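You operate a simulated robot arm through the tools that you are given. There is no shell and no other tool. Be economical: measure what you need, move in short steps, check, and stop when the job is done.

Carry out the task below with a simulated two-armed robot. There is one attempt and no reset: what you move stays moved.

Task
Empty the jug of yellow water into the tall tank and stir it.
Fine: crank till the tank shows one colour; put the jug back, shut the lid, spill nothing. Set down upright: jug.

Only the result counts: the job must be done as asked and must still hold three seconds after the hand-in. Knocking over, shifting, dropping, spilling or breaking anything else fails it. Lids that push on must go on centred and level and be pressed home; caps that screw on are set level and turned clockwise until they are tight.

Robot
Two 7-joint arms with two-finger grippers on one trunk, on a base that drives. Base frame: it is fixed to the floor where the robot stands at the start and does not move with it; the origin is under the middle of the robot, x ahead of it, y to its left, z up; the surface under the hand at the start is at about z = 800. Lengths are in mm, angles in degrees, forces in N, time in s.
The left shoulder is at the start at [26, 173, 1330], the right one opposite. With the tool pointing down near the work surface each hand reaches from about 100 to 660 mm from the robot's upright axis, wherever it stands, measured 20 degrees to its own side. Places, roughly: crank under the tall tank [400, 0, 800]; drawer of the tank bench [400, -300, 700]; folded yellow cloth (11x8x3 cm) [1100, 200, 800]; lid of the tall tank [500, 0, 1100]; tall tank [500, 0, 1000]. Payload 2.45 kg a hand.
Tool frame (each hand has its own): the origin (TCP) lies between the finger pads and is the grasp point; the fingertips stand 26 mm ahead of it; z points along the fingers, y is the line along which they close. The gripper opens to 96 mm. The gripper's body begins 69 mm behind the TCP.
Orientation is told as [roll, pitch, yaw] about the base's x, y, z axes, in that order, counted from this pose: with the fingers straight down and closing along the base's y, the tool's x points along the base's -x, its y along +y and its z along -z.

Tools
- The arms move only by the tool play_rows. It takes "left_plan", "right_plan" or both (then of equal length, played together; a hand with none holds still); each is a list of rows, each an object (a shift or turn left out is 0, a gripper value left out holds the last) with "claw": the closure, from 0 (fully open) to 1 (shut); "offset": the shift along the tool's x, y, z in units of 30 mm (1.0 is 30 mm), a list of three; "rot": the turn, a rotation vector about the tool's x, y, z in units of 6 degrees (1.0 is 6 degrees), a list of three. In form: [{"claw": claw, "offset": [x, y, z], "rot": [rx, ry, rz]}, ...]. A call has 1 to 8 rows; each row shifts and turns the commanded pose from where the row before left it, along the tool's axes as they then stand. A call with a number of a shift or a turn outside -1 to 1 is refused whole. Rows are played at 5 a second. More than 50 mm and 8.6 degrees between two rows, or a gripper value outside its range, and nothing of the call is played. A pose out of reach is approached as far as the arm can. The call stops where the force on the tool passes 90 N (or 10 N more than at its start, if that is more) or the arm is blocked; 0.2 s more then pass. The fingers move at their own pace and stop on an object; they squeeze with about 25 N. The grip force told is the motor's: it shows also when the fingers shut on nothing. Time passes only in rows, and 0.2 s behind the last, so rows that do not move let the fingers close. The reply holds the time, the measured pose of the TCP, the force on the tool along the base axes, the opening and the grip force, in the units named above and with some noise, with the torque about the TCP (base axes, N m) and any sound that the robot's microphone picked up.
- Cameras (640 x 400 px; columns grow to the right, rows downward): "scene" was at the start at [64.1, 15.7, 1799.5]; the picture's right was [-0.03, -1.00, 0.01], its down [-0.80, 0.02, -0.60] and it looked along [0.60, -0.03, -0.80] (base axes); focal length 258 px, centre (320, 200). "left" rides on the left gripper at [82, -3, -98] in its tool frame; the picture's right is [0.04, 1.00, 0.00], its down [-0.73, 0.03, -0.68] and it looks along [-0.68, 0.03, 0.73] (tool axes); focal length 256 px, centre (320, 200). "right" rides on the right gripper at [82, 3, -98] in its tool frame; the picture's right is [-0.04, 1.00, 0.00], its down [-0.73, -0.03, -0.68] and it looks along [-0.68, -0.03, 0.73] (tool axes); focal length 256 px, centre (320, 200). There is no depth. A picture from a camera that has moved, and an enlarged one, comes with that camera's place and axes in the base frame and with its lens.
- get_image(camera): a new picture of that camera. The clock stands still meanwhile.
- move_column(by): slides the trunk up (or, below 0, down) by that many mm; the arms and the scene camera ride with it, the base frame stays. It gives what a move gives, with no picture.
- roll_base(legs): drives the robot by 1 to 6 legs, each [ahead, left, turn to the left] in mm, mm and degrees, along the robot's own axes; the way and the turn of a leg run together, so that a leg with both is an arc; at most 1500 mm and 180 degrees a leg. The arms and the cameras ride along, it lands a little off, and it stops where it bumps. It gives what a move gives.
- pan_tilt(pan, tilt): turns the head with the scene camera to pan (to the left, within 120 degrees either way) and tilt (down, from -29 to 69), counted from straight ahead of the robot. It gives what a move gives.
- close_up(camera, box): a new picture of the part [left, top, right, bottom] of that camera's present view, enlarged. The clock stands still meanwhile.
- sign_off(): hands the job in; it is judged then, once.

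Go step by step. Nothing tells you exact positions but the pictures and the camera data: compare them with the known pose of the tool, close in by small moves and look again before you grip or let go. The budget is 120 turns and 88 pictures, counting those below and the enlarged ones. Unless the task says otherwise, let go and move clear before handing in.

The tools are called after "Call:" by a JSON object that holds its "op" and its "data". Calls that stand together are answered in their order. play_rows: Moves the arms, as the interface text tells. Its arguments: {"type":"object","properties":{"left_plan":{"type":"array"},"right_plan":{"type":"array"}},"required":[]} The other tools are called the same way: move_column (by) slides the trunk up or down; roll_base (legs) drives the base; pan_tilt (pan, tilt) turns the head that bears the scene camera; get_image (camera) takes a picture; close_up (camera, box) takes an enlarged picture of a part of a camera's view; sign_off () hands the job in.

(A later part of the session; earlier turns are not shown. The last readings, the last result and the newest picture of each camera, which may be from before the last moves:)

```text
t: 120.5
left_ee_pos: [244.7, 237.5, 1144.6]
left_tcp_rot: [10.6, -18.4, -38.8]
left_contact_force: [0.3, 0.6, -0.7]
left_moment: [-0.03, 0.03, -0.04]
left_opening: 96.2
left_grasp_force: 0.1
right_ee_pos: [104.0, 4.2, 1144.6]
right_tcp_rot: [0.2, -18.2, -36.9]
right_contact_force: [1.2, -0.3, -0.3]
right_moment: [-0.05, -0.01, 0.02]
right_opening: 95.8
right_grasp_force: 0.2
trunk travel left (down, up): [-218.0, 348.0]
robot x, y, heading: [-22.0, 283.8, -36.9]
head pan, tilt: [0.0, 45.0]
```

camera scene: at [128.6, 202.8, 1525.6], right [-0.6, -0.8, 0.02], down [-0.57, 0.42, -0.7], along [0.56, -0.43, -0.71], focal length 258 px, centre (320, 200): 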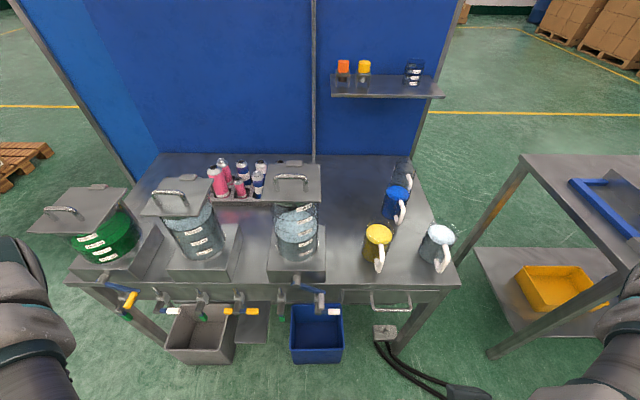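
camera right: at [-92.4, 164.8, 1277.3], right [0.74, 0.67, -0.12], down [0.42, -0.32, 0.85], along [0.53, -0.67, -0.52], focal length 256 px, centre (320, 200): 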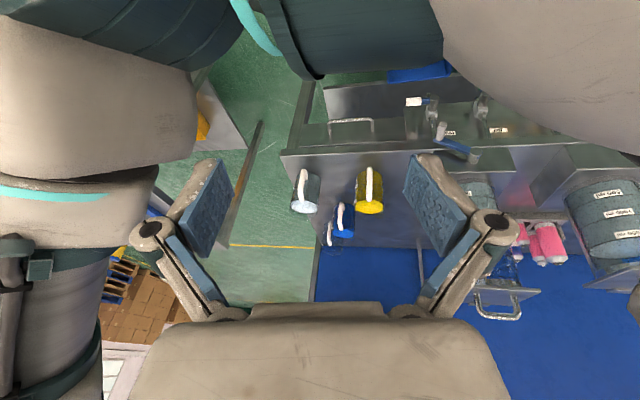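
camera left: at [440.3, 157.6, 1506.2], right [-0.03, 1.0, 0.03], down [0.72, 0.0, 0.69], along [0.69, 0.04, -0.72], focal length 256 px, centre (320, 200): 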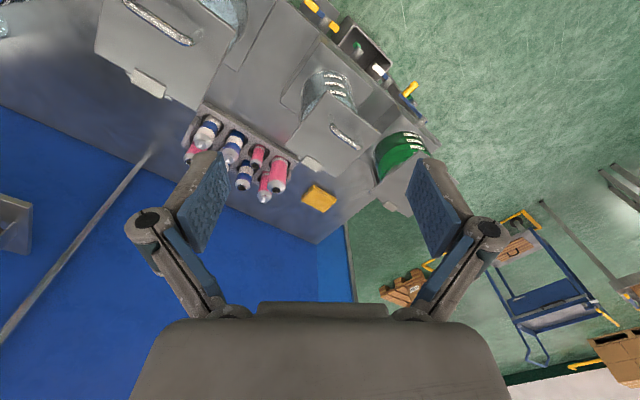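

Arm control is now precise and sway only about ±4 mm. Now the base forward in a small leg.

Call:
{"op": "roll_base", "data": {"legs": [[40, 0, 0]]}}

Call:
{"op": "play_rows", "data": {"left_plan": [{}, {}, {}, {}, {}, {}, {}, {}], "right_plan": [{}, {}, {}, {}, {}, {}, {}, {}]}}

Call:
{"op": "play_rows", "data": {"left_plan": [{}, {}], "right_plan": [{}, {}]}}

```text
t: 121.3
left_ee_pos: [277.2, 215.5, 1145.2]
left_tcp_rot: [10.6, -18.7, -38.6]
left_contact_force: [0.9, 0.1, 0.5]
left_moment: [0.0, 0.04, -0.02]
left_opening: 96.3
left_grasp_force: 0.0
right_ee_pos: [134.9, -15.2, 1145.9]
right_tcp_rot: [0.1, -18.3, -36.9]
right_contact_force: [-0.3, 1.2, -0.4]
right_moment: [-0.05, 0.01, 0.0]
right_opening: 95.9
right_grasp_force: 0.0
trunk travel left (down, up): [-218.0, 348.0]
robot x, y, heading: [10.0, 260.8, -37.0]
head pan, tilt: [0.0, 45.0]
```

```text
t: 123.1
left_ee_pos: [280.3, 221.2, 1145.5]
left_tcp_rot: [10.4, -18.7, -38.5]
left_contact_force: [0.1, 0.3, 0.6]
left_moment: [0.02, 0.01, 0.0]
left_opening: 96.3
left_grasp_force: 0.0
right_ee_pos: [137.9, -11.4, 1145.7]
right_tcp_rot: [0.0, -18.3, -36.8]
right_contact_force: [0.5, 0.2, -0.1]
right_moment: [-0.02, -0.06, 0.01]
right_opening: 96.1
right_grasp_force: 0.2
trunk travel left (down, up): [-218.0, 348.0]
robot x, y, heading: [8.7, 263.5, -36.8]
head pan, tilt: [0.0, 45.0]
```

```text
t: 123.7
left_ee_pos: [268.0, 203.1, 1147.5]
left_tcp_rot: [11.2, -18.7, -38.9]
left_contact_force: [-0.7, 0.6, -0.9]
left_moment: [0.02, 0.0, -0.02]
left_opening: 96.2
left_grasp_force: 0.1
right_ee_pos: [126.1, -28.4, 1143.3]
right_tcp_rot: [0.9, -18.2, -37.2]
right_contact_force: [-0.1, 0.5, -0.2]
right_moment: [0.0, -0.02, -0.01]
right_opening: 95.9
right_grasp_force: 0.0
trunk travel left (down, up): [-218.0, 348.0]
robot x, y, heading: [5.5, 253.9, -37.0]
head pan, tilt: [0.0, 45.0]
```

That worked without a stop. Three more small legs with settling between.

Call:
{"op": "roll_base", "data": {"legs": [[40, 0, 0]]}}

Call:
{"op": "play_rows", "data": {"left_plan": [{}, {}, {}, {}, {}, {}, {}, {}], "right_plan": [{}, {}, {}, {}, {}, {}, {}, {}]}}

Call:
{"op": "roll_base", "data": {"legs": [[40, 0, 0]]}}

Call:
{"op": "play_rows", "data": {"left_plan": [{}, {}, {}, {}, {}, {}, {}, {}], "right_plan": [{}, {}, {}, {}, {}, {}, {}, {}]}}

Call:
{"op": "roll_base", "data": {"legs": [[35, 0, 0]]}}

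Call:
{"op": "play_rows", "data": {"left_plan": [{}, {}, {}, {}, {}, {}, {}, {}], "right_plan": [{}, {}, {}, {}, {}, {}, {}, {}]}}

Call:
{"op": "play_rows", "data": {"left_plan": [{}, {}, {}, {}, {}, {}, {}, {}], "right_plan": [{}, {}, {}, {}, {}, {}, {}, {}]}}

Call:
{"op": "get_image", "data": {"camera": "scene"}}

```text
t: 124.6
left_ee_pos: [298.6, 181.4, 1148.5]
left_tcp_rot: [11.2, -18.7, -38.9]
left_contact_force: [-0.2, 0.9, 0.1]
left_moment: [-0.01, -0.03, 0.02]
left_opening: 95.9
left_grasp_force: 0.1
right_ee_pos: [155.4, -50.0, 1144.1]
right_tcp_rot: [0.8, -18.4, -37.2]
right_contact_force: [0.3, -0.3, 0.2]
right_moment: [0.03, 0.02, 0.0]
right_opening: 95.9
right_grasp_force: 0.0
trunk travel left (down, up): [-218.0, 348.0]
robot x, y, heading: [37.1, 237.8, -36.9]
head pan, tilt: [0.0, 45.0]
```

```text
t: 126.4
left_ee_pos: [304.8, 190.4, 1146.2]
left_tcp_rot: [10.7, -18.8, -38.7]
left_contact_force: [-0.4, 0.3, 0.0]
left_moment: [0.01, -0.05, -0.04]
left_opening: 96.0
left_grasp_force: 0.1
right_ee_pos: [163.6, -42.7, 1145.1]
right_tcp_rot: [0.1, -18.3, -37.0]
right_contact_force: [0.5, 0.5, 0.4]
right_moment: [0.02, 0.01, 0.0]
right_opening: 96.1
right_grasp_force: 0.1
trunk travel left (down, up): [-218.0, 348.0]
robot x, y, heading: [39.7, 240.0, -36.7]
head pan, tilt: [0.0, 45.0]
```

```text
t: 127.3
left_ee_pos: [335.4, 168.9, 1147.9]
left_tcp_rot: [10.6, -19.0, -38.7]
left_contact_force: [0.2, -0.4, -1.4]
left_moment: [0.0, 0.0, 0.0]
left_opening: 95.9
left_grasp_force: 0.1
right_ee_pos: [192.5, -63.7, 1146.9]
right_tcp_rot: [0.2, -18.5, -36.9]
right_contact_force: [0.7, -0.1, 0.2]
right_moment: [0.0, -0.05, 0.03]
right_opening: 95.8
right_grasp_force: 0.0
trunk travel left (down, up): [-218.0, 348.0]
robot x, y, heading: [68.9, 212.3, -37.2]
head pan, tilt: [0.0, 45.0]
```

```text
t: 129.1
left_ee_pos: [338.6, 172.5, 1147.9]
left_tcp_rot: [10.4, -18.9, -38.7]
left_contact_force: [0.9, 0.3, -1.0]
left_moment: [0.0, -0.02, 0.01]
left_opening: 95.8
left_grasp_force: 0.0
right_ee_pos: [196.8, -59.3, 1147.5]
right_tcp_rot: [-0.1, -18.5, -36.8]
right_contact_force: [-0.4, 0.1, -0.4]
right_moment: [0.0, -0.01, 0.0]
right_opening: 96.1
right_grasp_force: 0.0
trunk travel left (down, up): [-218.0, 348.0]
robot x, y, heading: [75.8, 215.9, -36.8]
head pan, tilt: [0.0, 45.0]
```

```text
t: 129.9
left_ee_pos: [363.5, 152.4, 1147.9]
left_tcp_rot: [10.4, -19.2, -38.6]
left_contact_force: [0.2, -0.3, -0.2]
left_moment: [-0.01, 0.04, 0.0]
left_opening: 96.1
left_grasp_force: 0.1
right_ee_pos: [221.4, -78.4, 1148.3]
right_tcp_rot: [0.0, -18.7, -36.8]
right_contact_force: [0.8, 0.2, 0.6]
right_moment: [-0.03, 0.0, -0.01]
right_opening: 96.1
right_grasp_force: 0.0
trunk travel left (down, up): [-218.0, 348.0]
robot x, y, heading: [98.7, 190.4, -36.8]
head pan, tilt: [0.0, 45.0]
```

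```text
t: 131.8
left_ee_pos: [363.6, 151.7, 1147.1]
left_tcp_rot: [10.5, -19.2, -38.6]
left_contact_force: [0.8, 0.8, -0.1]
left_moment: [-0.02, 0.01, 0.0]
left_opening: 96.2
left_grasp_force: 0.1
right_ee_pos: [222.3, -80.3, 1147.5]
right_tcp_rot: [0.0, -18.7, -36.8]
right_contact_force: [0.4, -0.6, -0.2]
right_moment: [0.03, -0.03, 0.02]
right_opening: 95.9
right_grasp_force: 0.0
trunk travel left (down, up): [-218.0, 348.0]
robot x, y, heading: [99.6, 189.7, -36.9]
head pan, tilt: [0.0, 45.0]
```

```text
t: 133.6
left_ee_pos: [364.0, 153.4, 1148.5]
left_tcp_rot: [10.3, -19.0, -38.7]
left_contact_force: [0.1, 0.0, -0.5]
left_moment: [0.0, 0.03, 0.0]
left_opening: 95.9
left_grasp_force: 0.1
right_ee_pos: [221.9, -79.4, 1148.0]
right_tcp_rot: [0.0, -18.7, -36.8]
right_contact_force: [-0.7, 0.0, 0.2]
right_moment: [-0.01, -0.02, -0.02]
right_opening: 95.9
right_grasp_force: 0.0
trunk travel left (down, up): [-218.0, 348.0]
robot x, y, heading: [100.8, 191.1, -36.8]
head pan, tilt: [0.0, 45.0]
```

```text
66 pictures are left
camera scene: at [237.1, 91.6, 1525.7], right [-0.6, -0.8, 0.0], down [-0.57, 0.43, -0.7], along [0.56, -0.42, -0.71], focal length 258 px, centre (320, 200)
```

scene: 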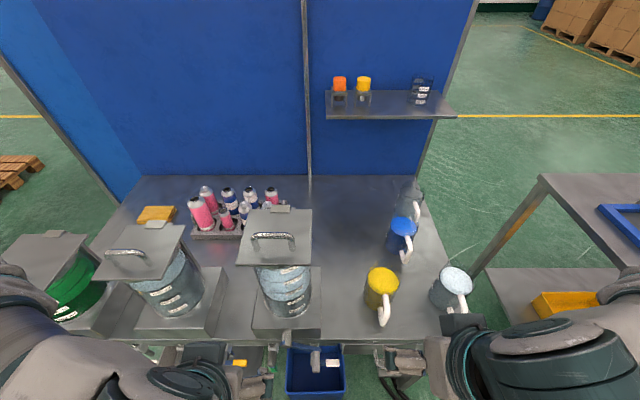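

Sway is nearly gone and the robot stands well. Enlarged views for precise positions.

Call:
{"op": "close_up", "data": {"camera": "scene", "box": [220, 190, 348, 270]}}

Call:
{"op": "close_up", "data": {"camera": "scene", "box": [330, 250, 458, 330]}}

```text
5.00 times, centred on (284, 230) of scene
camera zoom: at [237.1, 91.6, 1525.7], right [-0.6, -0.8, 0.0], down [-0.57, 0.43, -0.7], along [0.56, -0.42, -0.71], focal length 1289 px, centre (500, 50)
```

zoom: 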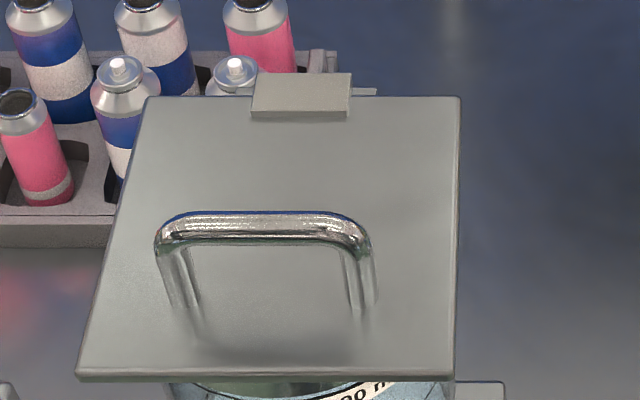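

```text
5.00 times, centred on (394, 290) of scene
camera zoom: at [237.1, 91.6, 1525.7], right [-0.6, -0.8, 0.0], down [-0.57, 0.43, -0.7], along [0.56, -0.42, -0.71], focal length 1289 px, centre (-50, -250)
```

zoom: 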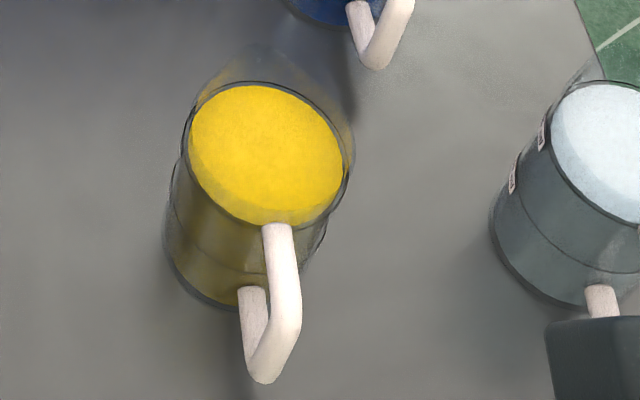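

Lid bar centre is about (497,-1,1175), running left-right; jug handle bar about (336,-183), z 826–891. First I make the left hand vertical and raise it.

Call:
{"op": "play_rows", "data": {"left_plan": [{"rot": [0.43, 0, 0]}, {"rot": [0.43, 0, 0]}, {"rot": [0.43, 0, 0]}, {"rot": [0.43, 0, 0]}, {"rot": [0, 0.8, 0]}, {"rot": [0, 0.8, 0]}, {"rot": [0, 0.8, 0]}, {"rot": [0, 0.78, 0]}]}}

Call:
{"op": "play_rows", "data": {"left_plan": [{"offset": [0, 0, -0.5], "rot": [0, 0, 0.9]}, {"offset": [0, 0, -0.5], "rot": [0, 0, 0.9]}, {"offset": [0, 0, -0.5], "rot": [0, 0, 0.9]}, {"offset": [0, 0, -0.5], "rot": [0, 0, 0.9]}, {"offset": [0, 0, -0.5], "rot": [0, 0, 0.9]}, {"offset": [0, 0, -0.5], "rot": [0, 0, 0.9]}, {"offset": [0, 0, -0.5], "rot": [0, 0, 0.9]}, {"offset": [0, 0, -0.5], "rot": [0, 0, 0.9]}]}}

```text
t: 135.3
left_ee_pos: [364.9, 152.6, 1148.3]
left_tcp_rot: [0.2, 0.1, -38.5]
left_contact_force: [0.1, -0.3, 0.4]
left_moment: [0.0, 0.0, 0.0]
left_opening: 96.1
left_grasp_force: 0.1
right_ee_pos: [221.8, -79.9, 1146.9]
right_tcp_rot: [0.0, -18.6, -36.8]
right_contact_force: [-0.5, 0.0, 0.2]
right_moment: [0.03, -0.03, 0.02]
right_opening: 96.0
right_grasp_force: 0.1
trunk travel left (down, up): [-218.0, 348.0]
robot x, y, heading: [99.6, 188.7, -36.9]
head pan, tilt: [0.0, 45.0]
```

```text
t: 137.2
left_ee_pos: [363.6, 151.7, 1267.5]
left_tcp_rot: [0.0, 0.0, -81.9]
left_contact_force: [-0.1, 0.0, -0.8]
left_moment: [-0.03, 0.0, 0.04]
left_opening: 95.9
left_grasp_force: 0.1
right_ee_pos: [221.9, -79.4, 1147.4]
right_tcp_rot: [-0.1, -18.6, -36.8]
right_contact_force: [0.3, -1.2, 0.2]
right_moment: [0.0, 0.0, 0.02]
right_opening: 96.1
right_grasp_force: 0.2
trunk travel left (down, up): [-218.0, 348.0]
robot x, y, heading: [98.3, 192.9, -37.0]
head pan, tilt: [0.0, 45.0]
```

Precise now. Finish the yaw so the fingers close front-to-back, then approach above the bar.

Call:
{"op": "play_rows", "data": {"left_plan": [{"rot": [0, 0, 0.94]}, {"rot": [0, 0, 0.94]}, {"rot": [0, 0, 0.94]}, {"rot": [0, 0, 0.94]}, {"rot": [0, 0, 0.94]}, {"rot": [0, 0, 0.94]}, {"rot": [0, 0, 0.94]}, {"rot": [0, 0, 0.92]}]}}

Call:
{"op": "play_rows", "data": {"left_plan": [{"offset": [-0.18, 0.4, 0]}, {"offset": [-0.18, 0.7, 0]}, {"offset": [-0.18, 0.7, 0]}, {"offset": [-0.18, 0.7, 0]}, {"offset": [-0.18, 0.7, 0]}, {"offset": [-0.18, 0.7, 0]}, {"offset": [-0.18, 0.7, 0]}, {"offset": [-0.18, 0.4, 0]}]}}

Call:
{"op": "get_image", "data": {"camera": "left"}}

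Call:
{"op": "get_image", "data": {"camera": "scene"}}

```text
t: 138.9
left_ee_pos: [342.1, 149.2, 1245.4]
left_tcp_rot: [0.1, 0.0, -126.6]
left_contact_force: [0.0, -0.7, 0.4]
left_moment: [-0.01, 0.02, 0.01]
left_opening: 96.0
left_grasp_force: 0.0
left hand out of reach, approached as far as the arm can: row 6, 7, 8
right_ee_pos: [223.2, -79.3, 1147.7]
right_tcp_rot: [0.0, -18.7, -36.8]
right_contact_force: [0.5, -0.6, -0.4]
right_moment: [-0.02, -0.01, 0.0]
right_opening: 96.0
right_grasp_force: 0.0
trunk travel left (down, up): [-218.0, 348.0]
robot x, y, heading: [98.8, 191.8, -36.8]
head pan, tilt: [0.0, 45.0]
```

```text
t: 140.8
left_ee_pos: [372.4, 39.1, 1190.0]
left_tcp_rot: [0.1, 0.1, -126.6]
left_contact_force: [-0.2, -0.2, 0.5]
left_moment: [0.01, 0.0, 0.01]
left_opening: 95.9
left_grasp_force: 0.0
left hand out of reach, approached as far as the arm can: row 1, 2, 3, 4, 5, 6, 7, 8
right_ee_pos: [221.9, -80.5, 1148.2]
right_tcp_rot: [-0.1, -18.7, -36.8]
right_contact_force: [-0.2, -0.1, -0.8]
right_moment: [0.05, 0.01, 0.02]
right_opening: 95.9
right_grasp_force: 0.0
trunk travel left (down, up): [-218.0, 348.0]
robot x, y, heading: [96.8, 193.7, -37.0]
head pan, tilt: [0.0, 45.0]
```

```text
63 pictures are left
camera left: at [417.3, 105.7, 1290.7], right [0.83, -0.56, 0.0], down [-0.41, -0.61, 0.68], along [-0.38, -0.56, -0.73], focal length 256 px, centre (320, 200)
```

left: 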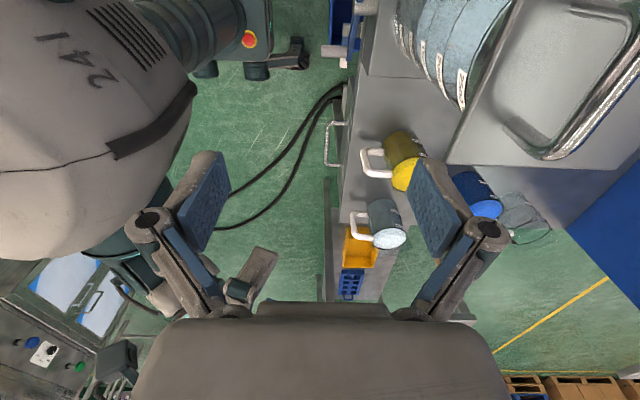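

```text
62 pictures are left
camera scene: at [237.2, 90.2, 1525.6], right [-0.6, -0.8, 0.0], down [-0.57, 0.43, -0.7], along [0.56, -0.42, -0.71], focal length 258 px, centre (320, 200)
```

scene: 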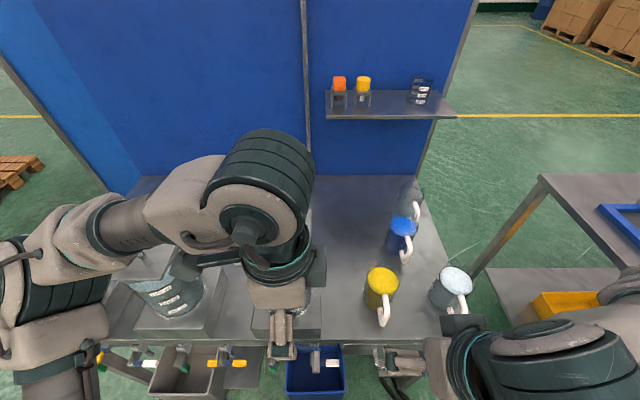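

The left hand is out of vertical reach; the trunk is too low for a tool-down grip on the lid. I'll raise the trunk gently in steps, settling in between.

Call:
{"op": "move_column", "data": {"by": 40}}

Call:
{"op": "play_rows", "data": {"left_plan": [{}, {}, {}, {}, {}], "right_plan": [{}, {}, {}, {}, {}]}}

Call:
{"op": "move_column", "data": {"by": 60}}

Call:
{"op": "play_rows", "data": {"left_plan": [{}, {}, {}, {}, {}, {}], "right_plan": [{}, {}, {}, {}, {}, {}]}}

Call:
{"op": "move_column", "data": {"by": 60}}

Call:
{"op": "play_rows", "data": {"left_plan": [{}, {}, {}, {}, {}, {}], "right_plan": [{}, {}, {}, {}, {}, {}]}}

```text
t: 141.6
left_ee_pos: [361.7, 45.4, 1238.6]
left_tcp_rot: [1.9, -0.1, -126.5]
left_contact_force: [-0.1, 0.0, -0.8]
left_moment: [0.02, 0.02, 0.02]
left_opening: 96.0
left_grasp_force: 0.1
right_ee_pos: [223.3, -80.7, 1186.6]
right_tcp_rot: [0.1, -18.6, -36.9]
right_contact_force: [-0.4, -0.4, -0.3]
right_moment: [0.02, 0.02, -0.01]
right_opening: 96.1
right_grasp_force: 0.2
trunk travel left (down, up): [-258.0, 308.0]
robot x, y, heading: [97.8, 192.1, -36.8]
head pan, tilt: [0.0, 45.0]
```

```text
t: 142.8
left_ee_pos: [361.9, 46.2, 1239.1]
left_tcp_rot: [2.0, 0.0, -126.6]
left_contact_force: [-0.9, -0.4, 0.2]
left_moment: [0.0, -0.03, -0.01]
left_opening: 95.8
left_grasp_force: 0.1
right_ee_pos: [222.1, -80.0, 1186.7]
right_tcp_rot: [0.0, -18.7, -36.8]
right_contact_force: [0.4, 0.4, 0.4]
right_moment: [0.02, 0.0, 0.06]
right_opening: 95.9
right_grasp_force: 0.1
trunk travel left (down, up): [-258.0, 308.0]
robot x, y, heading: [101.0, 193.6, -37.0]
head pan, tilt: [0.0, 45.0]
```

```text
t: 143.8
left_ee_pos: [349.5, 53.5, 1307.8]
left_tcp_rot: [4.1, -0.2, -126.3]
left_contact_force: [0.8, 0.1, 0.4]
left_moment: [-0.04, 0.02, -0.01]
left_opening: 95.9
left_grasp_force: 0.1
right_ee_pos: [223.6, -81.0, 1246.6]
right_tcp_rot: [0.0, -18.7, -36.9]
right_contact_force: [-1.1, -0.1, 0.0]
right_moment: [0.03, 0.0, 0.01]
right_opening: 96.1
right_grasp_force: 0.1
trunk travel left (down, up): [-318.0, 248.0]
robot x, y, heading: [100.3, 194.4, -36.8]
head pan, tilt: [0.0, 45.0]
```

```text
t: 145.2
left_ee_pos: [349.7, 54.8, 1308.4]
left_tcp_rot: [4.2, -0.2, -126.4]
left_contact_force: [-0.7, 1.1, -0.2]
left_moment: [0.02, 0.01, -0.04]
left_opening: 96.0
left_grasp_force: 0.1
right_ee_pos: [221.3, -79.9, 1247.8]
right_tcp_rot: [0.0, -18.7, -36.8]
right_contact_force: [0.0, 0.3, -0.3]
right_moment: [-0.01, -0.01, 0.04]
right_opening: 95.9
right_grasp_force: 0.1
trunk travel left (down, up): [-318.0, 248.0]
robot x, y, heading: [97.6, 194.7, -36.8]
head pan, tilt: [0.0, 45.0]
```

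```text
t: 146.2
left_ee_pos: [344.0, 58.4, 1371.7]
left_tcp_rot: [5.2, -0.3, -126.2]
left_contact_force: [0.5, 0.0, -0.5]
left_moment: [0.0, 0.03, 0.0]
left_opening: 95.9
left_grasp_force: 0.1
right_ee_pos: [222.4, -80.8, 1307.3]
right_tcp_rot: [0.1, -18.6, -36.8]
right_contact_force: [0.0, -0.1, 0.1]
right_moment: [-0.04, 0.04, 0.01]
right_opening: 96.2
right_grasp_force: 0.1
trunk travel left (down, up): [-378.0, 188.0]
robot x, y, heading: [102.5, 196.0, -36.7]
head pan, tilt: [0.0, 45.0]
```

```text
t: 147.6
left_ee_pos: [342.5, 59.3, 1372.3]
left_tcp_rot: [5.3, -0.3, -126.2]
left_contact_force: [0.6, 0.4, -0.5]
left_moment: [0.02, -0.01, -0.01]
left_opening: 96.1
left_grasp_force: 0.1
right_ee_pos: [221.3, -79.4, 1307.8]
right_tcp_rot: [0.1, -18.7, -36.8]
right_contact_force: [0.9, -0.6, 1.2]
right_moment: [0.0, 0.01, 0.01]
right_opening: 95.8
right_grasp_force: 0.0
trunk travel left (down, up): [-378.0, 188.0]
robot x, y, heading: [97.5, 194.9, -37.0]
head pan, tilt: [0.0, 45.0]
```

Stable at this height. Now move the left hand over the lid bar, staying above it.

Call:
{"op": "play_rows", "data": {"left_plan": [{"offset": [0.18, 0.4, 0.2], "rot": [0.11, 0, 0]}, {"offset": [0.18, 0.6, 0.3], "rot": [0.11, 0, 0]}, {"offset": [0.18, 0.6, 0.3], "rot": [0.11, 0, 0]}, {"offset": [0.18, 0.6, 0.3], "rot": [0.11, 0, 0]}, {"offset": [0.18, 0.6, 0.3], "rot": [0.11, 0, 0]}, {"offset": [0.18, 0.6, 0.3], "rot": [0.11, 0, 0]}, {"offset": [0.18, 0.6, 0.3], "rot": [0.11, 0, 0]}, {"offset": [0.18, 0.4, 0.2], "rot": [0.11, 0, 0]}]}}

Call:
{"op": "play_rows", "data": {"left_plan": [{}, {}]}}

```text
t: 149.4
left_ee_pos: [395.1, 39.9, 1268.9]
left_tcp_rot: [-0.1, -0.3, -126.0]
left_contact_force: [0.1, -0.5, 1.0]
left_moment: [-0.01, -0.01, 0.0]
left_opening: 95.9
left_grasp_force: 0.0
left hand out of reach, approached as far as the arm can: row 1, 2, 3, 4, 5, 6, 7, 8
right_ee_pos: [222.3, -80.0, 1307.7]
right_tcp_rot: [0.0, -18.7, -36.9]
right_contact_force: [0.7, -0.4, -0.4]
right_moment: [0.01, 0.01, -0.01]
right_opening: 96.4
right_grasp_force: 0.0
trunk travel left (down, up): [-378.0, 188.0]
robot x, y, heading: [99.1, 196.6, -36.8]
head pan, tilt: [0.0, 45.0]
```

```text
t: 150.0
left_ee_pos: [394.8, 40.5, 1268.8]
left_tcp_rot: [0.0, -0.3, -126.0]
left_contact_force: [-0.1, 0.2, -0.6]
left_moment: [-0.03, 0.0, -0.01]
left_opening: 96.1
left_grasp_force: 0.0
right_ee_pos: [222.0, -79.6, 1307.4]
right_tcp_rot: [-0.1, -18.8, -36.8]
right_contact_force: [1.1, -0.2, 0.4]
right_moment: [0.01, 0.0, 0.0]
right_opening: 96.1
right_grasp_force: 0.0
trunk travel left (down, up): [-378.0, 188.0]
robot x, y, heading: [98.4, 190.6, -36.9]
head pan, tilt: [0.0, 45.0]
```

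That yaw is near a wrist limit. I'll turn the left hand the other way, 180° round to yaw +53.

Call:
{"op": "play_rows", "data": {"left_plan": [{"rot": [0, 0, -0.95]}, {"rot": [0, 0, -0.95]}, {"rot": [0, 0, -0.95]}, {"rot": [0, 0, -0.95]}, {"rot": [0, 0, -0.95]}, {"rot": [0, 0, -0.95]}, {"rot": [0, 0, -0.95]}, {"rot": [0, 0, -0.95]}]}}

Call:
{"op": "play_rows", "data": {"left_plan": [{"rot": [0, 0, -0.95]}, {"rot": [0, 0, -0.95]}, {"rot": [0, 0, -0.95]}, {"rot": [0, 0, -0.95]}, {"rot": [0, 0, -0.95]}, {"rot": [0, 0, -0.95]}, {"rot": [0, 0, -0.95]}, {"rot": [0, 0, -0.95]}]}}

Call:
{"op": "play_rows", "data": {"left_plan": [{"rot": [0, 0, -0.95]}, {"rot": [0, 0, -0.95]}, {"rot": [0, 0, -0.95]}, {"rot": [0, 0, -0.95]}, {"rot": [0, 0, -0.95]}, {"rot": [0, 0, -0.95]}, {"rot": [0, 0, -0.95]}, {"rot": [0, 0, -0.95]}]}}

Call:
{"op": "play_rows", "data": {"left_plan": [{"rot": [0, 0, -0.95]}, {"rot": [0, 0, -0.95]}, {"rot": [0, 0, -0.95]}, {"rot": [0, 0, -0.95]}, {"rot": [0, 0, -0.95]}, {"rot": [0, 0, -0.95]}, {"rot": [0, 0, -0.95]}, {"rot": [0, 0, -0.1]}]}}

```text
t: 151.8
left_ee_pos: [394.7, 38.7, 1268.2]
left_tcp_rot: [-0.2, -0.2, -80.5]
left_contact_force: [0.5, 0.8, -0.1]
left_moment: [0.02, 0.01, -0.01]
left_opening: 96.1
left_grasp_force: 0.0
right_ee_pos: [221.3, -81.1, 1307.3]
right_tcp_rot: [0.0, -18.7, -36.8]
right_contact_force: [0.1, 0.2, -0.8]
right_moment: [0.01, 0.0, 0.0]
right_opening: 96.1
right_grasp_force: 0.1
trunk travel left (down, up): [-378.0, 188.0]
robot x, y, heading: [98.4, 188.9, -36.9]
head pan, tilt: [0.0, 45.0]
```

```text
t: 153.6
left_ee_pos: [392.1, 40.0, 1268.9]
left_tcp_rot: [-0.3, 0.0, -35.0]
left_contact_force: [-0.3, -0.3, -0.5]
left_moment: [-0.01, 0.0, -0.03]
left_opening: 96.2
left_grasp_force: 0.1
right_ee_pos: [221.7, -79.8, 1306.7]
right_tcp_rot: [0.0, -18.7, -36.8]
right_contact_force: [0.6, -0.6, 0.4]
right_moment: [-0.02, 0.03, 0.0]
right_opening: 96.0
right_grasp_force: 0.1
trunk travel left (down, up): [-378.0, 188.0]
robot x, y, heading: [102.1, 192.5, -36.9]
head pan, tilt: [0.0, 45.0]
```

```text
t: 155.4
left_ee_pos: [394.4, 40.2, 1270.4]
left_tcp_rot: [-0.1, 0.3, 10.7]
left_contact_force: [0.4, 0.4, -0.3]
left_moment: [0.04, -0.03, 0.02]
left_opening: 95.9
left_grasp_force: 0.1
right_ee_pos: [222.9, -80.5, 1307.8]
right_tcp_rot: [0.0, -18.7, -36.8]
right_contact_force: [0.2, -0.3, 0.1]
right_moment: [-0.01, 0.0, 0.03]
right_opening: 96.0
right_grasp_force: 0.1
trunk travel left (down, up): [-378.0, 188.0]
robot x, y, heading: [101.3, 192.6, -37.3]
head pan, tilt: [0.0, 45.0]
```

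```text
t: 157.2
left_ee_pos: [393.9, 41.1, 1268.3]
left_tcp_rot: [0.0, 0.3, 51.2]
left_contact_force: [-0.3, 0.4, 0.0]
left_moment: [-0.03, 0.01, -0.01]
left_opening: 96.2
left_grasp_force: 0.1
right_ee_pos: [221.7, -81.2, 1306.5]
right_tcp_rot: [0.0, -18.6, -36.7]
right_contact_force: [-0.6, 0.4, 0.7]
right_moment: [-0.02, -0.01, 0.01]
right_opening: 96.1
right_grasp_force: 0.1
trunk travel left (down, up): [-378.0, 188.0]
robot x, y, heading: [100.3, 191.2, -36.9]
head pan, tilt: [0.0, 45.0]
```

Yaw reached. Now over the bar.

Call:
{"op": "play_rows", "data": {"left_plan": [{"offset": [-0.15, -0.5, 0], "rot": [0, 0, -0.1]}, {"offset": [-0.16, -0.7, 0], "rot": [0, 0, -0.1]}, {"offset": [-0.16, -0.7, 0], "rot": [0, 0, -0.1]}, {"offset": [-0.16, -0.7, 0]}, {"offset": [-0.15, -0.5, 0]}, {"offset": [-0.15, -0.49, 0]}, {}]}}

Call:
{"op": "get_image", "data": {"camera": "left"}}

Call:
{"op": "get_image", "data": {"camera": "scene"}}

```text
t: 158.8
left_ee_pos: [498.1, -4.3, 1268.7]
left_tcp_rot: [0.0, 0.3, 52.9]
left_contact_force: [0.2, 0.2, 0.3]
left_moment: [-0.01, 0.01, 0.0]
left_opening: 95.8
left_grasp_force: 0.1
right_ee_pos: [221.8, -80.0, 1307.8]
right_tcp_rot: [0.0, -18.6, -36.9]
right_contact_force: [-0.8, 0.0, 0.0]
right_moment: [0.02, -0.01, 0.03]
right_opening: 96.2
right_grasp_force: 0.0
trunk travel left (down, up): [-378.0, 188.0]
robot x, y, heading: [98.6, 189.9, -37.0]
head pan, tilt: [0.0, 45.0]
```

```text
61 pictures are left
camera left: at [451.1, -69.3, 1368.7], right [-0.82, 0.57, 0.0], down [0.42, 0.61, 0.67], along [0.39, 0.55, -0.74], focal length 256 px, centre (320, 200)
```

left: 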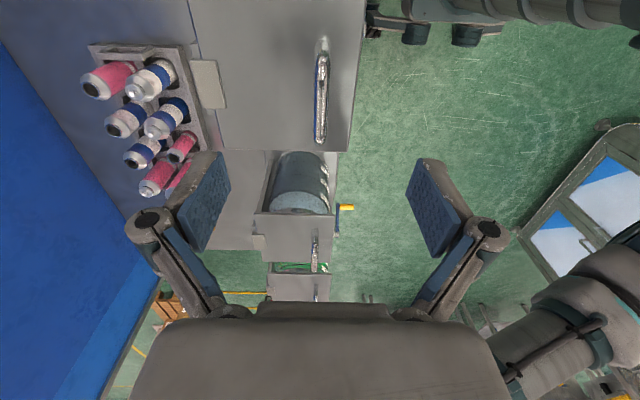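

```text
60 pictures are left
camera scene: at [167.5, 143.4, 1688.8], right [-0.6, -0.8, 0.0], down [-0.57, 0.43, -0.7], along [0.56, -0.42, -0.71], focal length 258 px, centre (320, 200)
```

scene: 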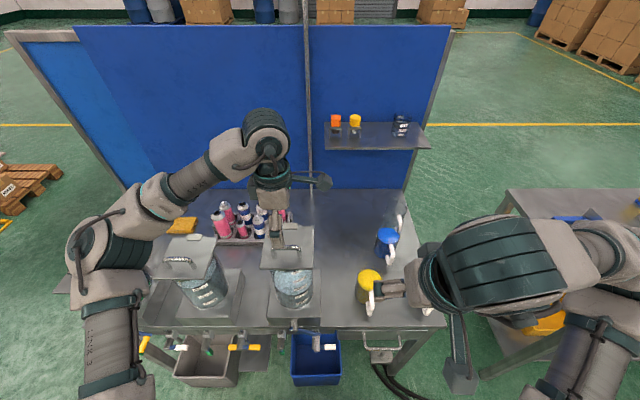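

The bar sits right between the fingers (slightly to the right of the TCP). Descend with a small shift.

Call:
{"op": "play_rows", "data": {"left_plan": [{"offset": [0.1, 0, 0.4]}, {"offset": [0.1, 0, 0.5]}, {"offset": [0, 0, 0.5]}, {"offset": [0, 0, 0.5]}, {"offset": [0, 0, 0.5]}, {"offset": [0, 0, 0.4]}, {}]}}

Call:
{"op": "get_image", "data": {"camera": "left"}}

Call:
{"op": "close_up", "data": {"camera": "scene", "box": [220, 190, 348, 270]}}

```text
t: 160.4
left_ee_pos: [492.3, -9.9, 1184.3]
left_tcp_rot: [0.0, 0.3, 52.9]
left_contact_force: [0.9, -0.4, -0.2]
left_moment: [0.0, -0.01, 0.01]
left_opening: 96.0
left_grasp_force: 0.1
right_ee_pos: [221.6, -79.9, 1307.8]
right_tcp_rot: [0.0, -18.7, -36.8]
right_contact_force: [0.5, 0.2, -0.5]
right_moment: [0.0, 0.0, -0.02]
right_opening: 95.7
right_grasp_force: 0.0
trunk travel left (down, up): [-378.0, 188.0]
robot x, y, heading: [100.0, 190.9, -36.6]
head pan, tilt: [0.0, 45.0]
```

```text
59 pictures are left
camera left: at [445.9, -75.1, 1284.3], right [-0.82, 0.57, 0.0], down [0.42, 0.61, 0.67], along [0.38, 0.55, -0.74], focal length 256 px, centre (320, 200)
```

left: 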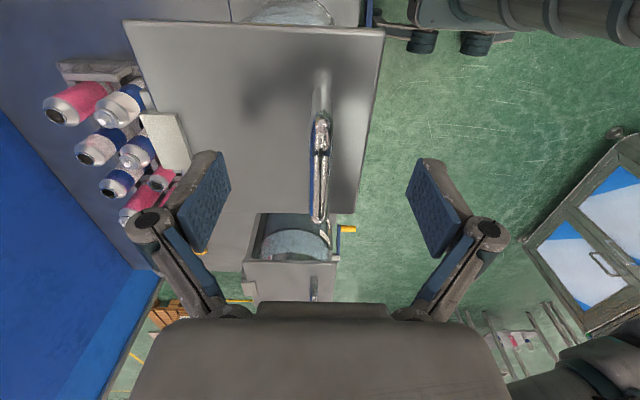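

```text
5.00 times, centred on (284, 230) of scene
camera zoom: at [167.5, 143.3, 1688.8], right [-0.6, -0.8, 0.0], down [-0.57, 0.43, -0.7], along [0.56, -0.42, -0.71], focal length 1289 px, centre (500, 50)
```

zoom: 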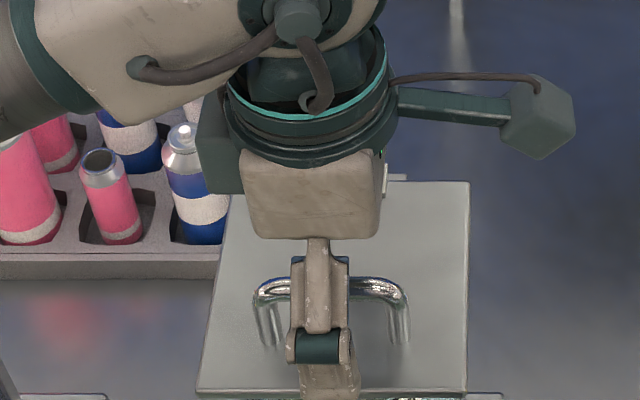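

Well centred on the bar. Down 10 mm and close.

Call:
{"op": "play_rows", "data": {"left_plan": [{"offset": [0, 0, 0.35]}, {"claw": 1}, {"claw": 1}, {"claw": 1}, {"claw": 1}]}}

Call:
{"op": "get_image", "data": {"camera": "left"}}

```text
t: 161.6
left_ee_pos: [491.8, -9.0, 1174.5]
left_tcp_rot: [0.0, 0.3, 52.9]
left_contact_force: [3.1, -2.8, 6.8]
left_moment: [-0.09, 0.07, 0.3]
left_opening: 10.4
left_grasp_force: 38.1
right_ee_pos: [222.2, -81.2, 1306.8]
right_tcp_rot: [0.0, -18.7, -36.8]
right_contact_force: [0.6, 0.2, 0.7]
right_moment: [0.01, -0.01, -0.01]
right_opening: 95.7
right_grasp_force: 0.1
trunk travel left (down, up): [-378.0, 188.0]
robot x, y, heading: [99.0, 191.9, -37.0]
head pan, tilt: [0.0, 45.0]
```

```text
57 pictures are left
camera left: at [446.0, -75.1, 1273.9], right [-0.82, 0.57, 0.0], down [0.42, 0.61, 0.67], along [0.38, 0.55, -0.74], focal length 256 px, centre (320, 200)
```

left: 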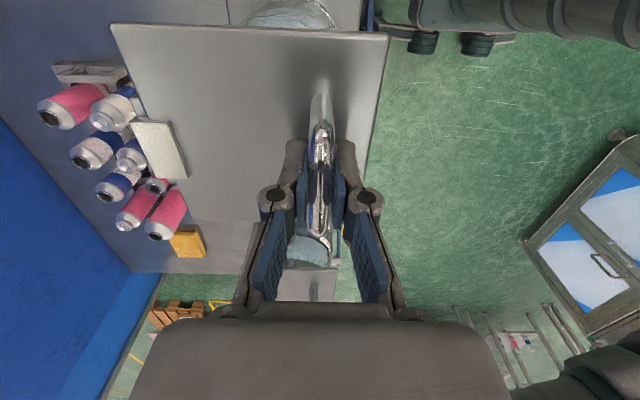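

Gripped (10 mm bar). Try opening the first 12° along a hinge arc and read the forces.

Call:
{"op": "play_rows", "data": {"left_plan": [{"offset": [0, -0.12, -0.24]}, {"offset": [0, -0.13, -0.22]}, {"offset": [0, -0.15, -0.21]}, {}]}}

Call:
{"op": "close_up", "data": {"camera": "scene", "box": [220, 190, 348, 270]}}

```text
t: 162.6
left_ee_pos: [501.7, -14.5, 1195.7]
left_tcp_rot: [-0.1, 0.3, 52.9]
left_contact_force: [-5.3, 4.9, 1.3]
left_moment: [0.69, -0.37, 0.49]
left_opening: 10.5
left_grasp_force: 38.1
right_ee_pos: [221.1, -79.8, 1307.7]
right_tcp_rot: [0.0, -18.7, -36.7]
right_contact_force: [0.1, 0.4, 0.1]
right_moment: [0.01, -0.02, -0.03]
right_opening: 96.1
right_grasp_force: 0.1
trunk travel left (down, up): [-378.0, 188.0]
robot x, y, heading: [97.0, 192.7, -37.0]
head pan, tilt: [0.0, 45.0]
```

```text
5.00 times, centred on (284, 230) of scene
camera zoom: at [165.3, 144.7, 1688.9], right [-0.6, -0.8, 0.0], down [-0.57, 0.43, -0.71], along [0.56, -0.42, -0.71], focal length 1289 px, centre (500, 50)
```

zoom: 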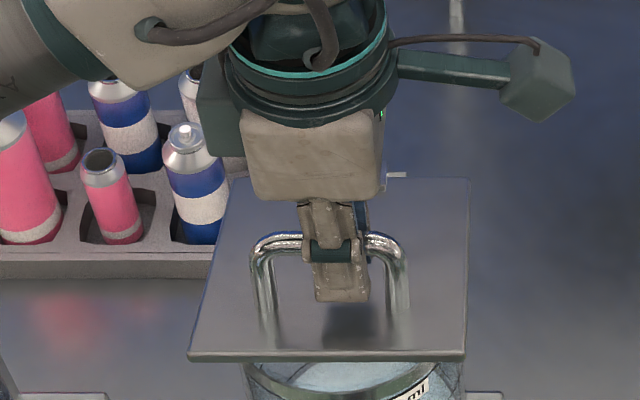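

It is hinged at the back and opens freely. Continue along the arc.

Call:
{"op": "play_rows", "data": {"left_plan": [{"offset": [0, -0.263, -0.293]}, {"offset": [0, -0.263, -0.293]}, {"offset": [0, -0.318, -0.232]}, {"offset": [0, -0.318, -0.232]}, {"offset": [0, -0.36, -0.16]}, {"offset": [0, -0.36, -0.16]}, {"offset": [0, -0.385, -0.082]}, {"offset": [0, -0.385, -0.082]}]}}

Call:
{"op": "get_image", "data": {"camera": "scene"}}

```text
t: 164.4
left_ee_pos: [567.5, -64.7, 1238.8]
left_tcp_rot: [0.2, 0.3, 52.9]
left_contact_force: [-1.1, 0.1, -2.3]
left_moment: [0.21, -0.05, 0.98]
left_opening: 10.9
left_grasp_force: 37.5
right_ee_pos: [223.0, -79.8, 1307.8]
right_tcp_rot: [0.0, -18.7, -36.8]
right_contact_force: [0.0, 0.5, -0.1]
right_moment: [0.01, -0.03, -0.01]
right_opening: 95.8
right_grasp_force: 0.0
trunk travel left (down, up): [-378.0, 188.0]
robot x, y, heading: [96.7, 191.9, -37.2]
head pan, tilt: [0.0, 45.0]
```

```text
55 pictures are left
camera scene: at [167.8, 142.2, 1688.6], right [-0.6, -0.8, 0.0], down [-0.57, 0.43, -0.7], along [0.56, -0.42, -0.71], focal length 258 px, centre (320, 200)
```

scene: 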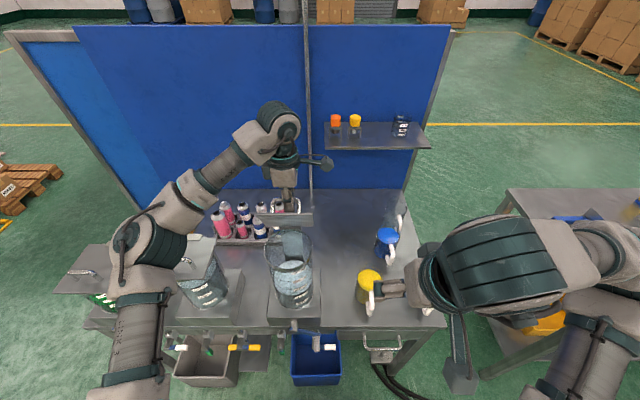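

Lid at ~60°. Continue to about 96°.

Call:
{"op": "play_rows", "data": {"left_plan": [{"offset": [0, -0.393, 0]}, {"offset": [0, -0.393, 0]}, {"offset": [0, -0.385, 0.082]}, {"offset": [0, -0.385, 0.082]}, {"offset": [0, -0.36, 0.16]}, {"offset": [0, -0.36, 0.16]}, {}]}}

Call:
{"op": "close_up", "data": {"camera": "scene", "box": [220, 150, 380, 250]}}

Call:
{"op": "get_image", "data": {"camera": "left"}}

```text
t: 166.0
left_ee_pos: [620.8, -104.5, 1225.9]
left_tcp_rot: [0.0, 0.3, 53.1]
left_contact_force: [-0.5, 3.2, -2.3]
left_moment: [0.63, -0.42, 0.92]
left_opening: 10.4
left_grasp_force: 37.6
right_ee_pos: [221.1, -79.0, 1307.5]
right_tcp_rot: [0.0, -18.7, -36.8]
right_contact_force: [0.7, -0.2, -0.2]
right_moment: [-0.01, 0.01, -0.01]
right_opening: 95.9
right_grasp_force: 0.1
trunk travel left (down, up): [-378.0, 188.0]
robot x, y, heading: [97.8, 195.3, -37.0]
head pan, tilt: [0.0, 45.0]
```

```text
4.00 times, centred on (300, 200) of scene
camera zoom: at [168.4, 143.3, 1688.7], right [-0.6, -0.8, 0.0], down [-0.57, 0.43, -0.7], along [0.56, -0.42, -0.71], focal length 1031 px, centre (400, 200)
```

zoom: 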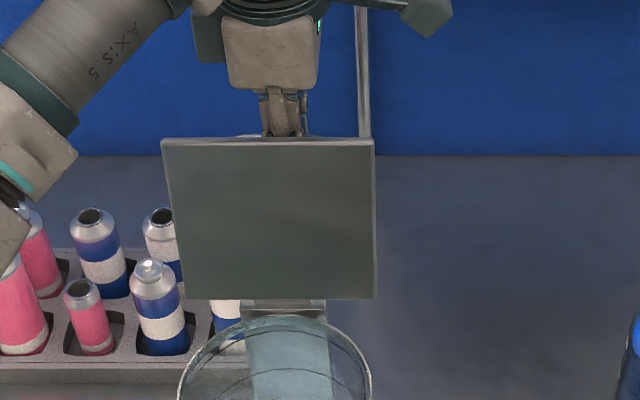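

```text
53 pictures are left
camera left: at [574.7, -171.4, 1325.5], right [-0.82, 0.57, 0.0], down [0.42, 0.61, 0.68], along [0.39, 0.55, -0.74], focal length 256 px, centre (320, 200)
```

left: 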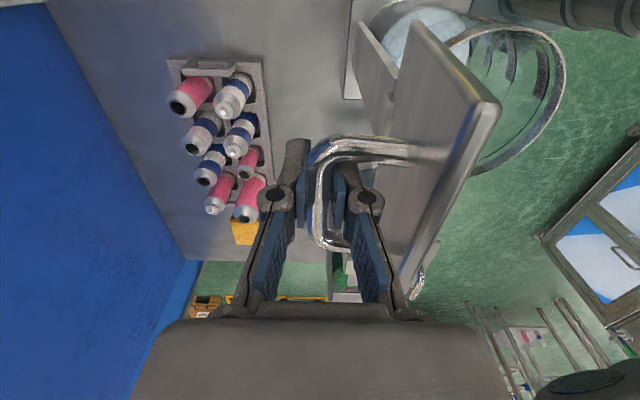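

Lid is about vertical. Push further a bit to find the stop beyond vertical.

Call:
{"op": "play_rows", "data": {"left_plan": [{"offset": [0, -0.32, 0.22]}, {"offset": [0, -0.32, 0.24]}, {}]}}

Call:
{"op": "get_image", "data": {"camera": "left"}}

```text
t: 166.8
left_ee_pos: [631.4, -112.7, 1217.1]
left_tcp_rot: [-0.4, 0.4, 52.9]
left_contact_force: [-14.5, 15.3, 20.2]
left_moment: [0.15, -0.1, 0.89]
left_opening: 10.5
left_grasp_force: 37.5
right_ee_pos: [216.4, -74.3, 1310.3]
right_tcp_rot: [0.0, -18.9, -36.8]
right_contact_force: [0.0, 0.4, 0.9]
right_moment: [0.02, 0.01, -0.01]
right_opening: 96.0
right_grasp_force: 0.0
trunk travel left (down, up): [-378.0, 188.0]
robot x, y, heading: [97.5, 195.4, -36.7]
head pan, tilt: [0.0, 45.0]
```

```text
52 pictures are left
camera left: at [583.3, -177.7, 1317.9], right [-0.82, 0.57, -0.01], down [0.42, 0.61, 0.67], along [0.39, 0.55, -0.74], focal length 256 px, centre (320, 200)
```

left: 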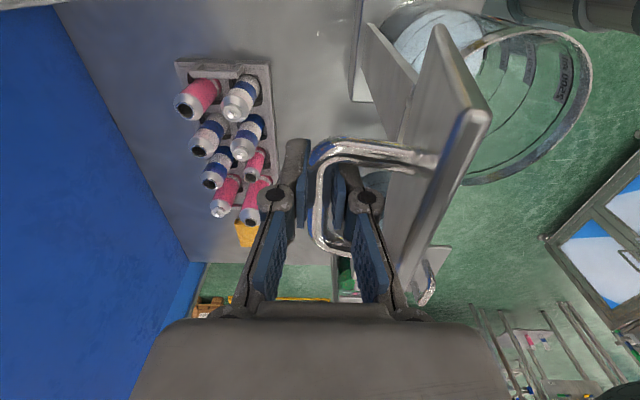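

Stop reached about 14° past vertical, so it should stay. Relieve the push, open slightly and rise.

Call:
{"op": "play_rows", "data": {"left_plan": [{"offset": [0, 0.2, -0.15]}, {"claw": 0.75}, {}, {}]}}

Call:
{"op": "get_image", "data": {"camera": "left"}}

```text
t: 167.8
left_ee_pos: [633.8, -114.5, 1216.5]
left_tcp_rot: [0.2, 0.2, 52.9]
left_contact_force: [0.0, -0.2, -0.2]
left_moment: [0.0, 0.02, -0.01]
left_opening: 23.9
left_grasp_force: 0.0
right_ee_pos: [223.9, -80.1, 1306.8]
right_tcp_rot: [0.0, -18.6, -36.8]
right_contact_force: [1.1, -1.1, 0.1]
right_moment: [0.0, 0.02, 0.02]
right_opening: 96.1
right_grasp_force: 0.1
trunk travel left (down, up): [-378.0, 188.0]
robot x, y, heading: [103.0, 194.0, -36.8]
head pan, tilt: [0.0, 45.0]
```

```text
51 pictures are left
camera left: at [585.9, -180.5, 1315.9], right [-0.82, 0.57, 0.0], down [0.42, 0.61, 0.68], along [0.38, 0.56, -0.74], focal length 256 px, centre (320, 200)
```

left: 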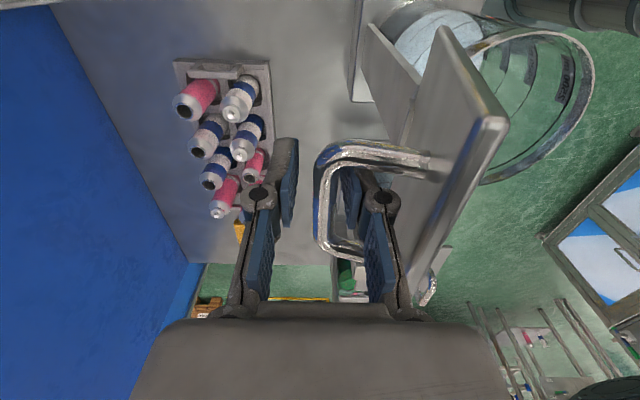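

Lid stands by itself. Rise straight up and check.

Call:
{"op": "play_rows", "data": {"left_plan": [{"offset": [0, 0, -0.3]}, {"offset": [0, 0, -0.6]}, {"offset": [0, 0, -0.7]}, {"offset": [0, 0, -0.7]}, {"offset": [0, 0, -0.7]}, {"offset": [0, 0, -0.3]}, {}]}}

Call:
{"op": "close_up", "data": {"camera": "scene", "box": [220, 150, 380, 250]}}

```text
t: 169.4
left_ee_pos: [622.6, -107.3, 1305.3]
left_tcp_rot: [0.0, 0.3, 52.9]
left_contact_force: [0.5, 0.1, -0.2]
left_moment: [-0.01, -0.04, -0.04]
left_opening: 24.0
left_grasp_force: 0.0
left hand out of reach, approached as far as the arm can: row 4, 5, 6
right_ee_pos: [222.6, -79.9, 1307.1]
right_tcp_rot: [0.0, -18.7, -36.8]
right_contact_force: [0.1, 0.4, 0.7]
right_moment: [-0.03, 0.01, 0.01]
right_opening: 96.0
right_grasp_force: 0.1
trunk travel left (down, up): [-378.0, 188.0]
robot x, y, heading: [97.6, 195.2, -37.0]
head pan, tilt: [0.0, 45.0]
```

```text
4.00 times, centred on (300, 200) of scene
camera zoom: at [167.6, 142.5, 1688.7], right [-0.6, -0.8, 0.0], down [-0.57, 0.43, -0.7], along [0.56, -0.42, -0.71], focal length 1031 px, centre (400, 200)
```

zoom: 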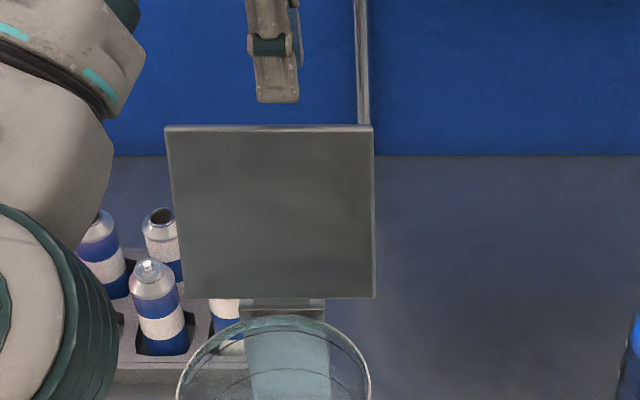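

Now swing the left hand out left and back, clear of the work area.

Call:
{"op": "play_rows", "data": {"left_plan": [{"offset": [-0.7, 0, 0]}, {"offset": [-0.8, 0, 0]}, {"offset": [-0.8, 0, 0]}, {"offset": [-0.8, 0, 0]}, {"offset": [-0.8, 0.3, 0]}, {"offset": [-0.5, 0.7, 0]}, {"offset": [0, 0.8, 0]}, {"offset": [0, 0.8, 0]}]}}

Call:
{"op": "play_rows", "data": {"left_plan": [{"offset": [0, 0.8, 0]}, {"offset": [0, 0.8, 0]}, {"offset": [0, 0.8, 0]}, {"offset": [0, 0.8, 0]}, {"offset": [0, 0.8, 0]}, {"offset": [0, 0.8, 0]}, {"offset": [0, 0.8, 0]}, {"offset": [0, 0.4, 0]}]}}

Call:
{"op": "get_image", "data": {"camera": "scene"}}

```text
t: 171.2
left_ee_pos: [639.2, 48.3, 1302.9]
left_tcp_rot: [0.0, 0.4, 52.9]
left_contact_force: [0.1, -0.1, 0.8]
left_moment: [-0.01, -0.02, -0.02]
left_opening: 23.9
left_grasp_force: 0.0
right_ee_pos: [222.5, -77.9, 1307.8]
right_tcp_rot: [-0.1, -18.7, -36.8]
right_contact_force: [-0.1, 1.2, 1.2]
right_moment: [-0.01, 0.02, -0.01]
right_opening: 95.8
right_grasp_force: 0.0
trunk travel left (down, up): [-378.0, 188.0]
robot x, y, heading: [100.0, 189.4, -36.9]
head pan, tilt: [0.0, 45.0]
```

```text
t: 173.0
left_ee_pos: [495.6, 155.1, 1302.3]
left_tcp_rot: [0.0, 0.4, 52.9]
left_contact_force: [-0.5, 0.6, -0.3]
left_moment: [0.02, -0.04, 0.04]
left_opening: 24.1
left_grasp_force: 0.1
right_ee_pos: [223.2, -78.3, 1307.9]
right_tcp_rot: [-0.1, -18.7, -36.8]
right_contact_force: [0.6, 0.1, -0.4]
right_moment: [-0.01, 0.03, 0.03]
right_opening: 95.8
right_grasp_force: 0.1
trunk travel left (down, up): [-378.0, 188.0]
robot x, y, heading: [101.7, 194.0, -37.2]
head pan, tilt: [0.0, 45.0]
```

```text
49 pictures are left
camera scene: at [167.5, 145.4, 1688.8], right [-0.6, -0.8, 0.0], down [-0.57, 0.43, -0.71], along [0.56, -0.42, -0.71], focal length 258 px, centre (320, 200)
```

scene: 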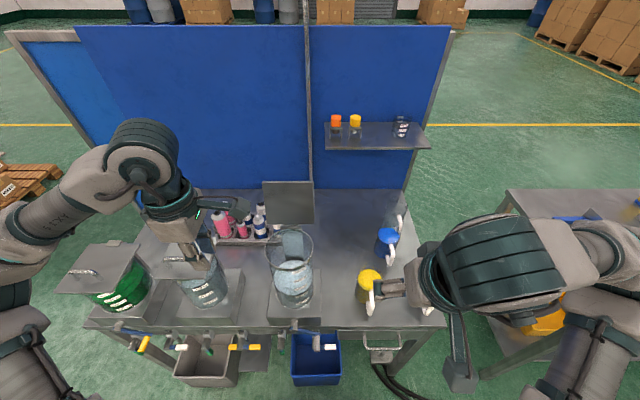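

Lid open, tank accessible. Next: left hand further left; right hand forward/down toward the front of the yellow jug, then pitch the fingers forward.

Call:
{"op": "play_rows", "data": {"left_plan": [{"offset": [-0.42, 0, 0]}, {"offset": [-0.42, 0, 0]}, {"offset": [-0.42, 0, 0]}, {"offset": [-0.42, 0, 0]}, {"offset": [-0.42, 0, 0]}, {"offset": [-0.42, 0, 0]}, {"offset": [-0.42, 0, 0]}, {"offset": [-0.42, 0, 0]}], "right_plan": [{"offset": [-0.21, -0.06, 0.73]}, {"offset": [-0.21, -0.06, 0.73]}, {"offset": [-0.21, -0.06, 0.73]}, {"offset": [-0.21, -0.06, 0.73]}, {"offset": [-0.21, -0.06, 0.73]}, {"offset": [-0.21, -0.06, 0.73]}, {"offset": [-0.21, -0.06, 0.73]}, {"offset": [-0.21, -0.06, 0.73]}]}}

Call:
{"op": "play_rows", "data": {"right_plan": [{"rot": [0, -0.88, 0]}, {"rot": [0, -0.88, 0]}, {"rot": [0, -0.88, 0]}, {"rot": [0, -0.88, 0]}, {"rot": [0, -0.88, 0]}, {"rot": [0, -0.88, 0]}, {"rot": [0, -0.88, 0]}, {"rot": [0, -0.88, 0]}]}}

Call:
{"op": "play_rows", "data": {"right_plan": [{"rot": [0, -0.88, 0]}, {"rot": [0, -0.88, 0]}, {"rot": [0, -0.88, 0]}, {"rot": [0, -0.88, 0]}, {"rot": [0, -0.88, 0]}]}}

```text
t: 174.8
left_ee_pos: [556.9, 236.4, 1300.7]
left_tcp_rot: [0.0, 0.4, 52.9]
left_contact_force: [-0.2, 0.0, -0.7]
left_moment: [0.03, 0.02, -0.01]
left_opening: 24.1
left_grasp_force: 0.0
right_ee_pos: [296.6, -153.1, 1158.1]
right_tcp_rot: [-0.1, -18.7, -36.9]
right_contact_force: [-0.1, -0.9, -0.4]
right_moment: [0.01, 0.05, 0.03]
right_opening: 95.8
right_grasp_force: 0.0
trunk travel left (down, up): [-378.0, 188.0]
robot x, y, heading: [97.5, 190.9, -37.1]
head pan, tilt: [0.0, 45.0]
```

```text
t: 176.6
left_ee_pos: [556.6, 237.1, 1301.4]
left_tcp_rot: [-0.1, 0.5, 52.9]
left_contact_force: [0.4, 0.7, -1.0]
left_moment: [0.02, -0.02, -0.01]
left_opening: 24.0
left_grasp_force: 0.0
right_ee_pos: [372.4, -171.6, 1189.7]
right_tcp_rot: [-0.1, -60.8, -36.6]
right_contact_force: [-0.1, -0.7, -0.1]
right_moment: [-0.03, -0.02, 0.02]
right_opening: 95.9
right_grasp_force: 0.0
right hand out of reach, approached as far as the arm can: row 4, 5, 6, 7, 8
trunk travel left (down, up): [-378.0, 188.0]
robot x, y, heading: [99.1, 191.1, -36.8]
head pan, tilt: [0.0, 45.0]
```

```text
t: 177.8
left_ee_pos: [557.4, 239.4, 1301.7]
left_tcp_rot: [-0.1, 0.5, 52.9]
left_contact_force: [0.1, 0.9, -0.4]
left_moment: [-0.02, 0.02, 0.0]
left_opening: 23.9
left_grasp_force: 0.0
right_ee_pos: [407.6, -176.8, 1197.1]
right_tcp_rot: [-3.1, -87.3, -33.7]
right_contact_force: [-0.4, -0.6, 0.2]
right_moment: [0.01, 0.0, 0.0]
right_opening: 96.0
right_grasp_force: 0.1
right hand out of reach, approached as far as the arm can: row 1, 2, 3, 4
trunk travel left (down, up): [-378.0, 188.0]
robot x, y, heading: [100.4, 195.5, -37.0]
head pan, tilt: [0.0, 45.0]
```

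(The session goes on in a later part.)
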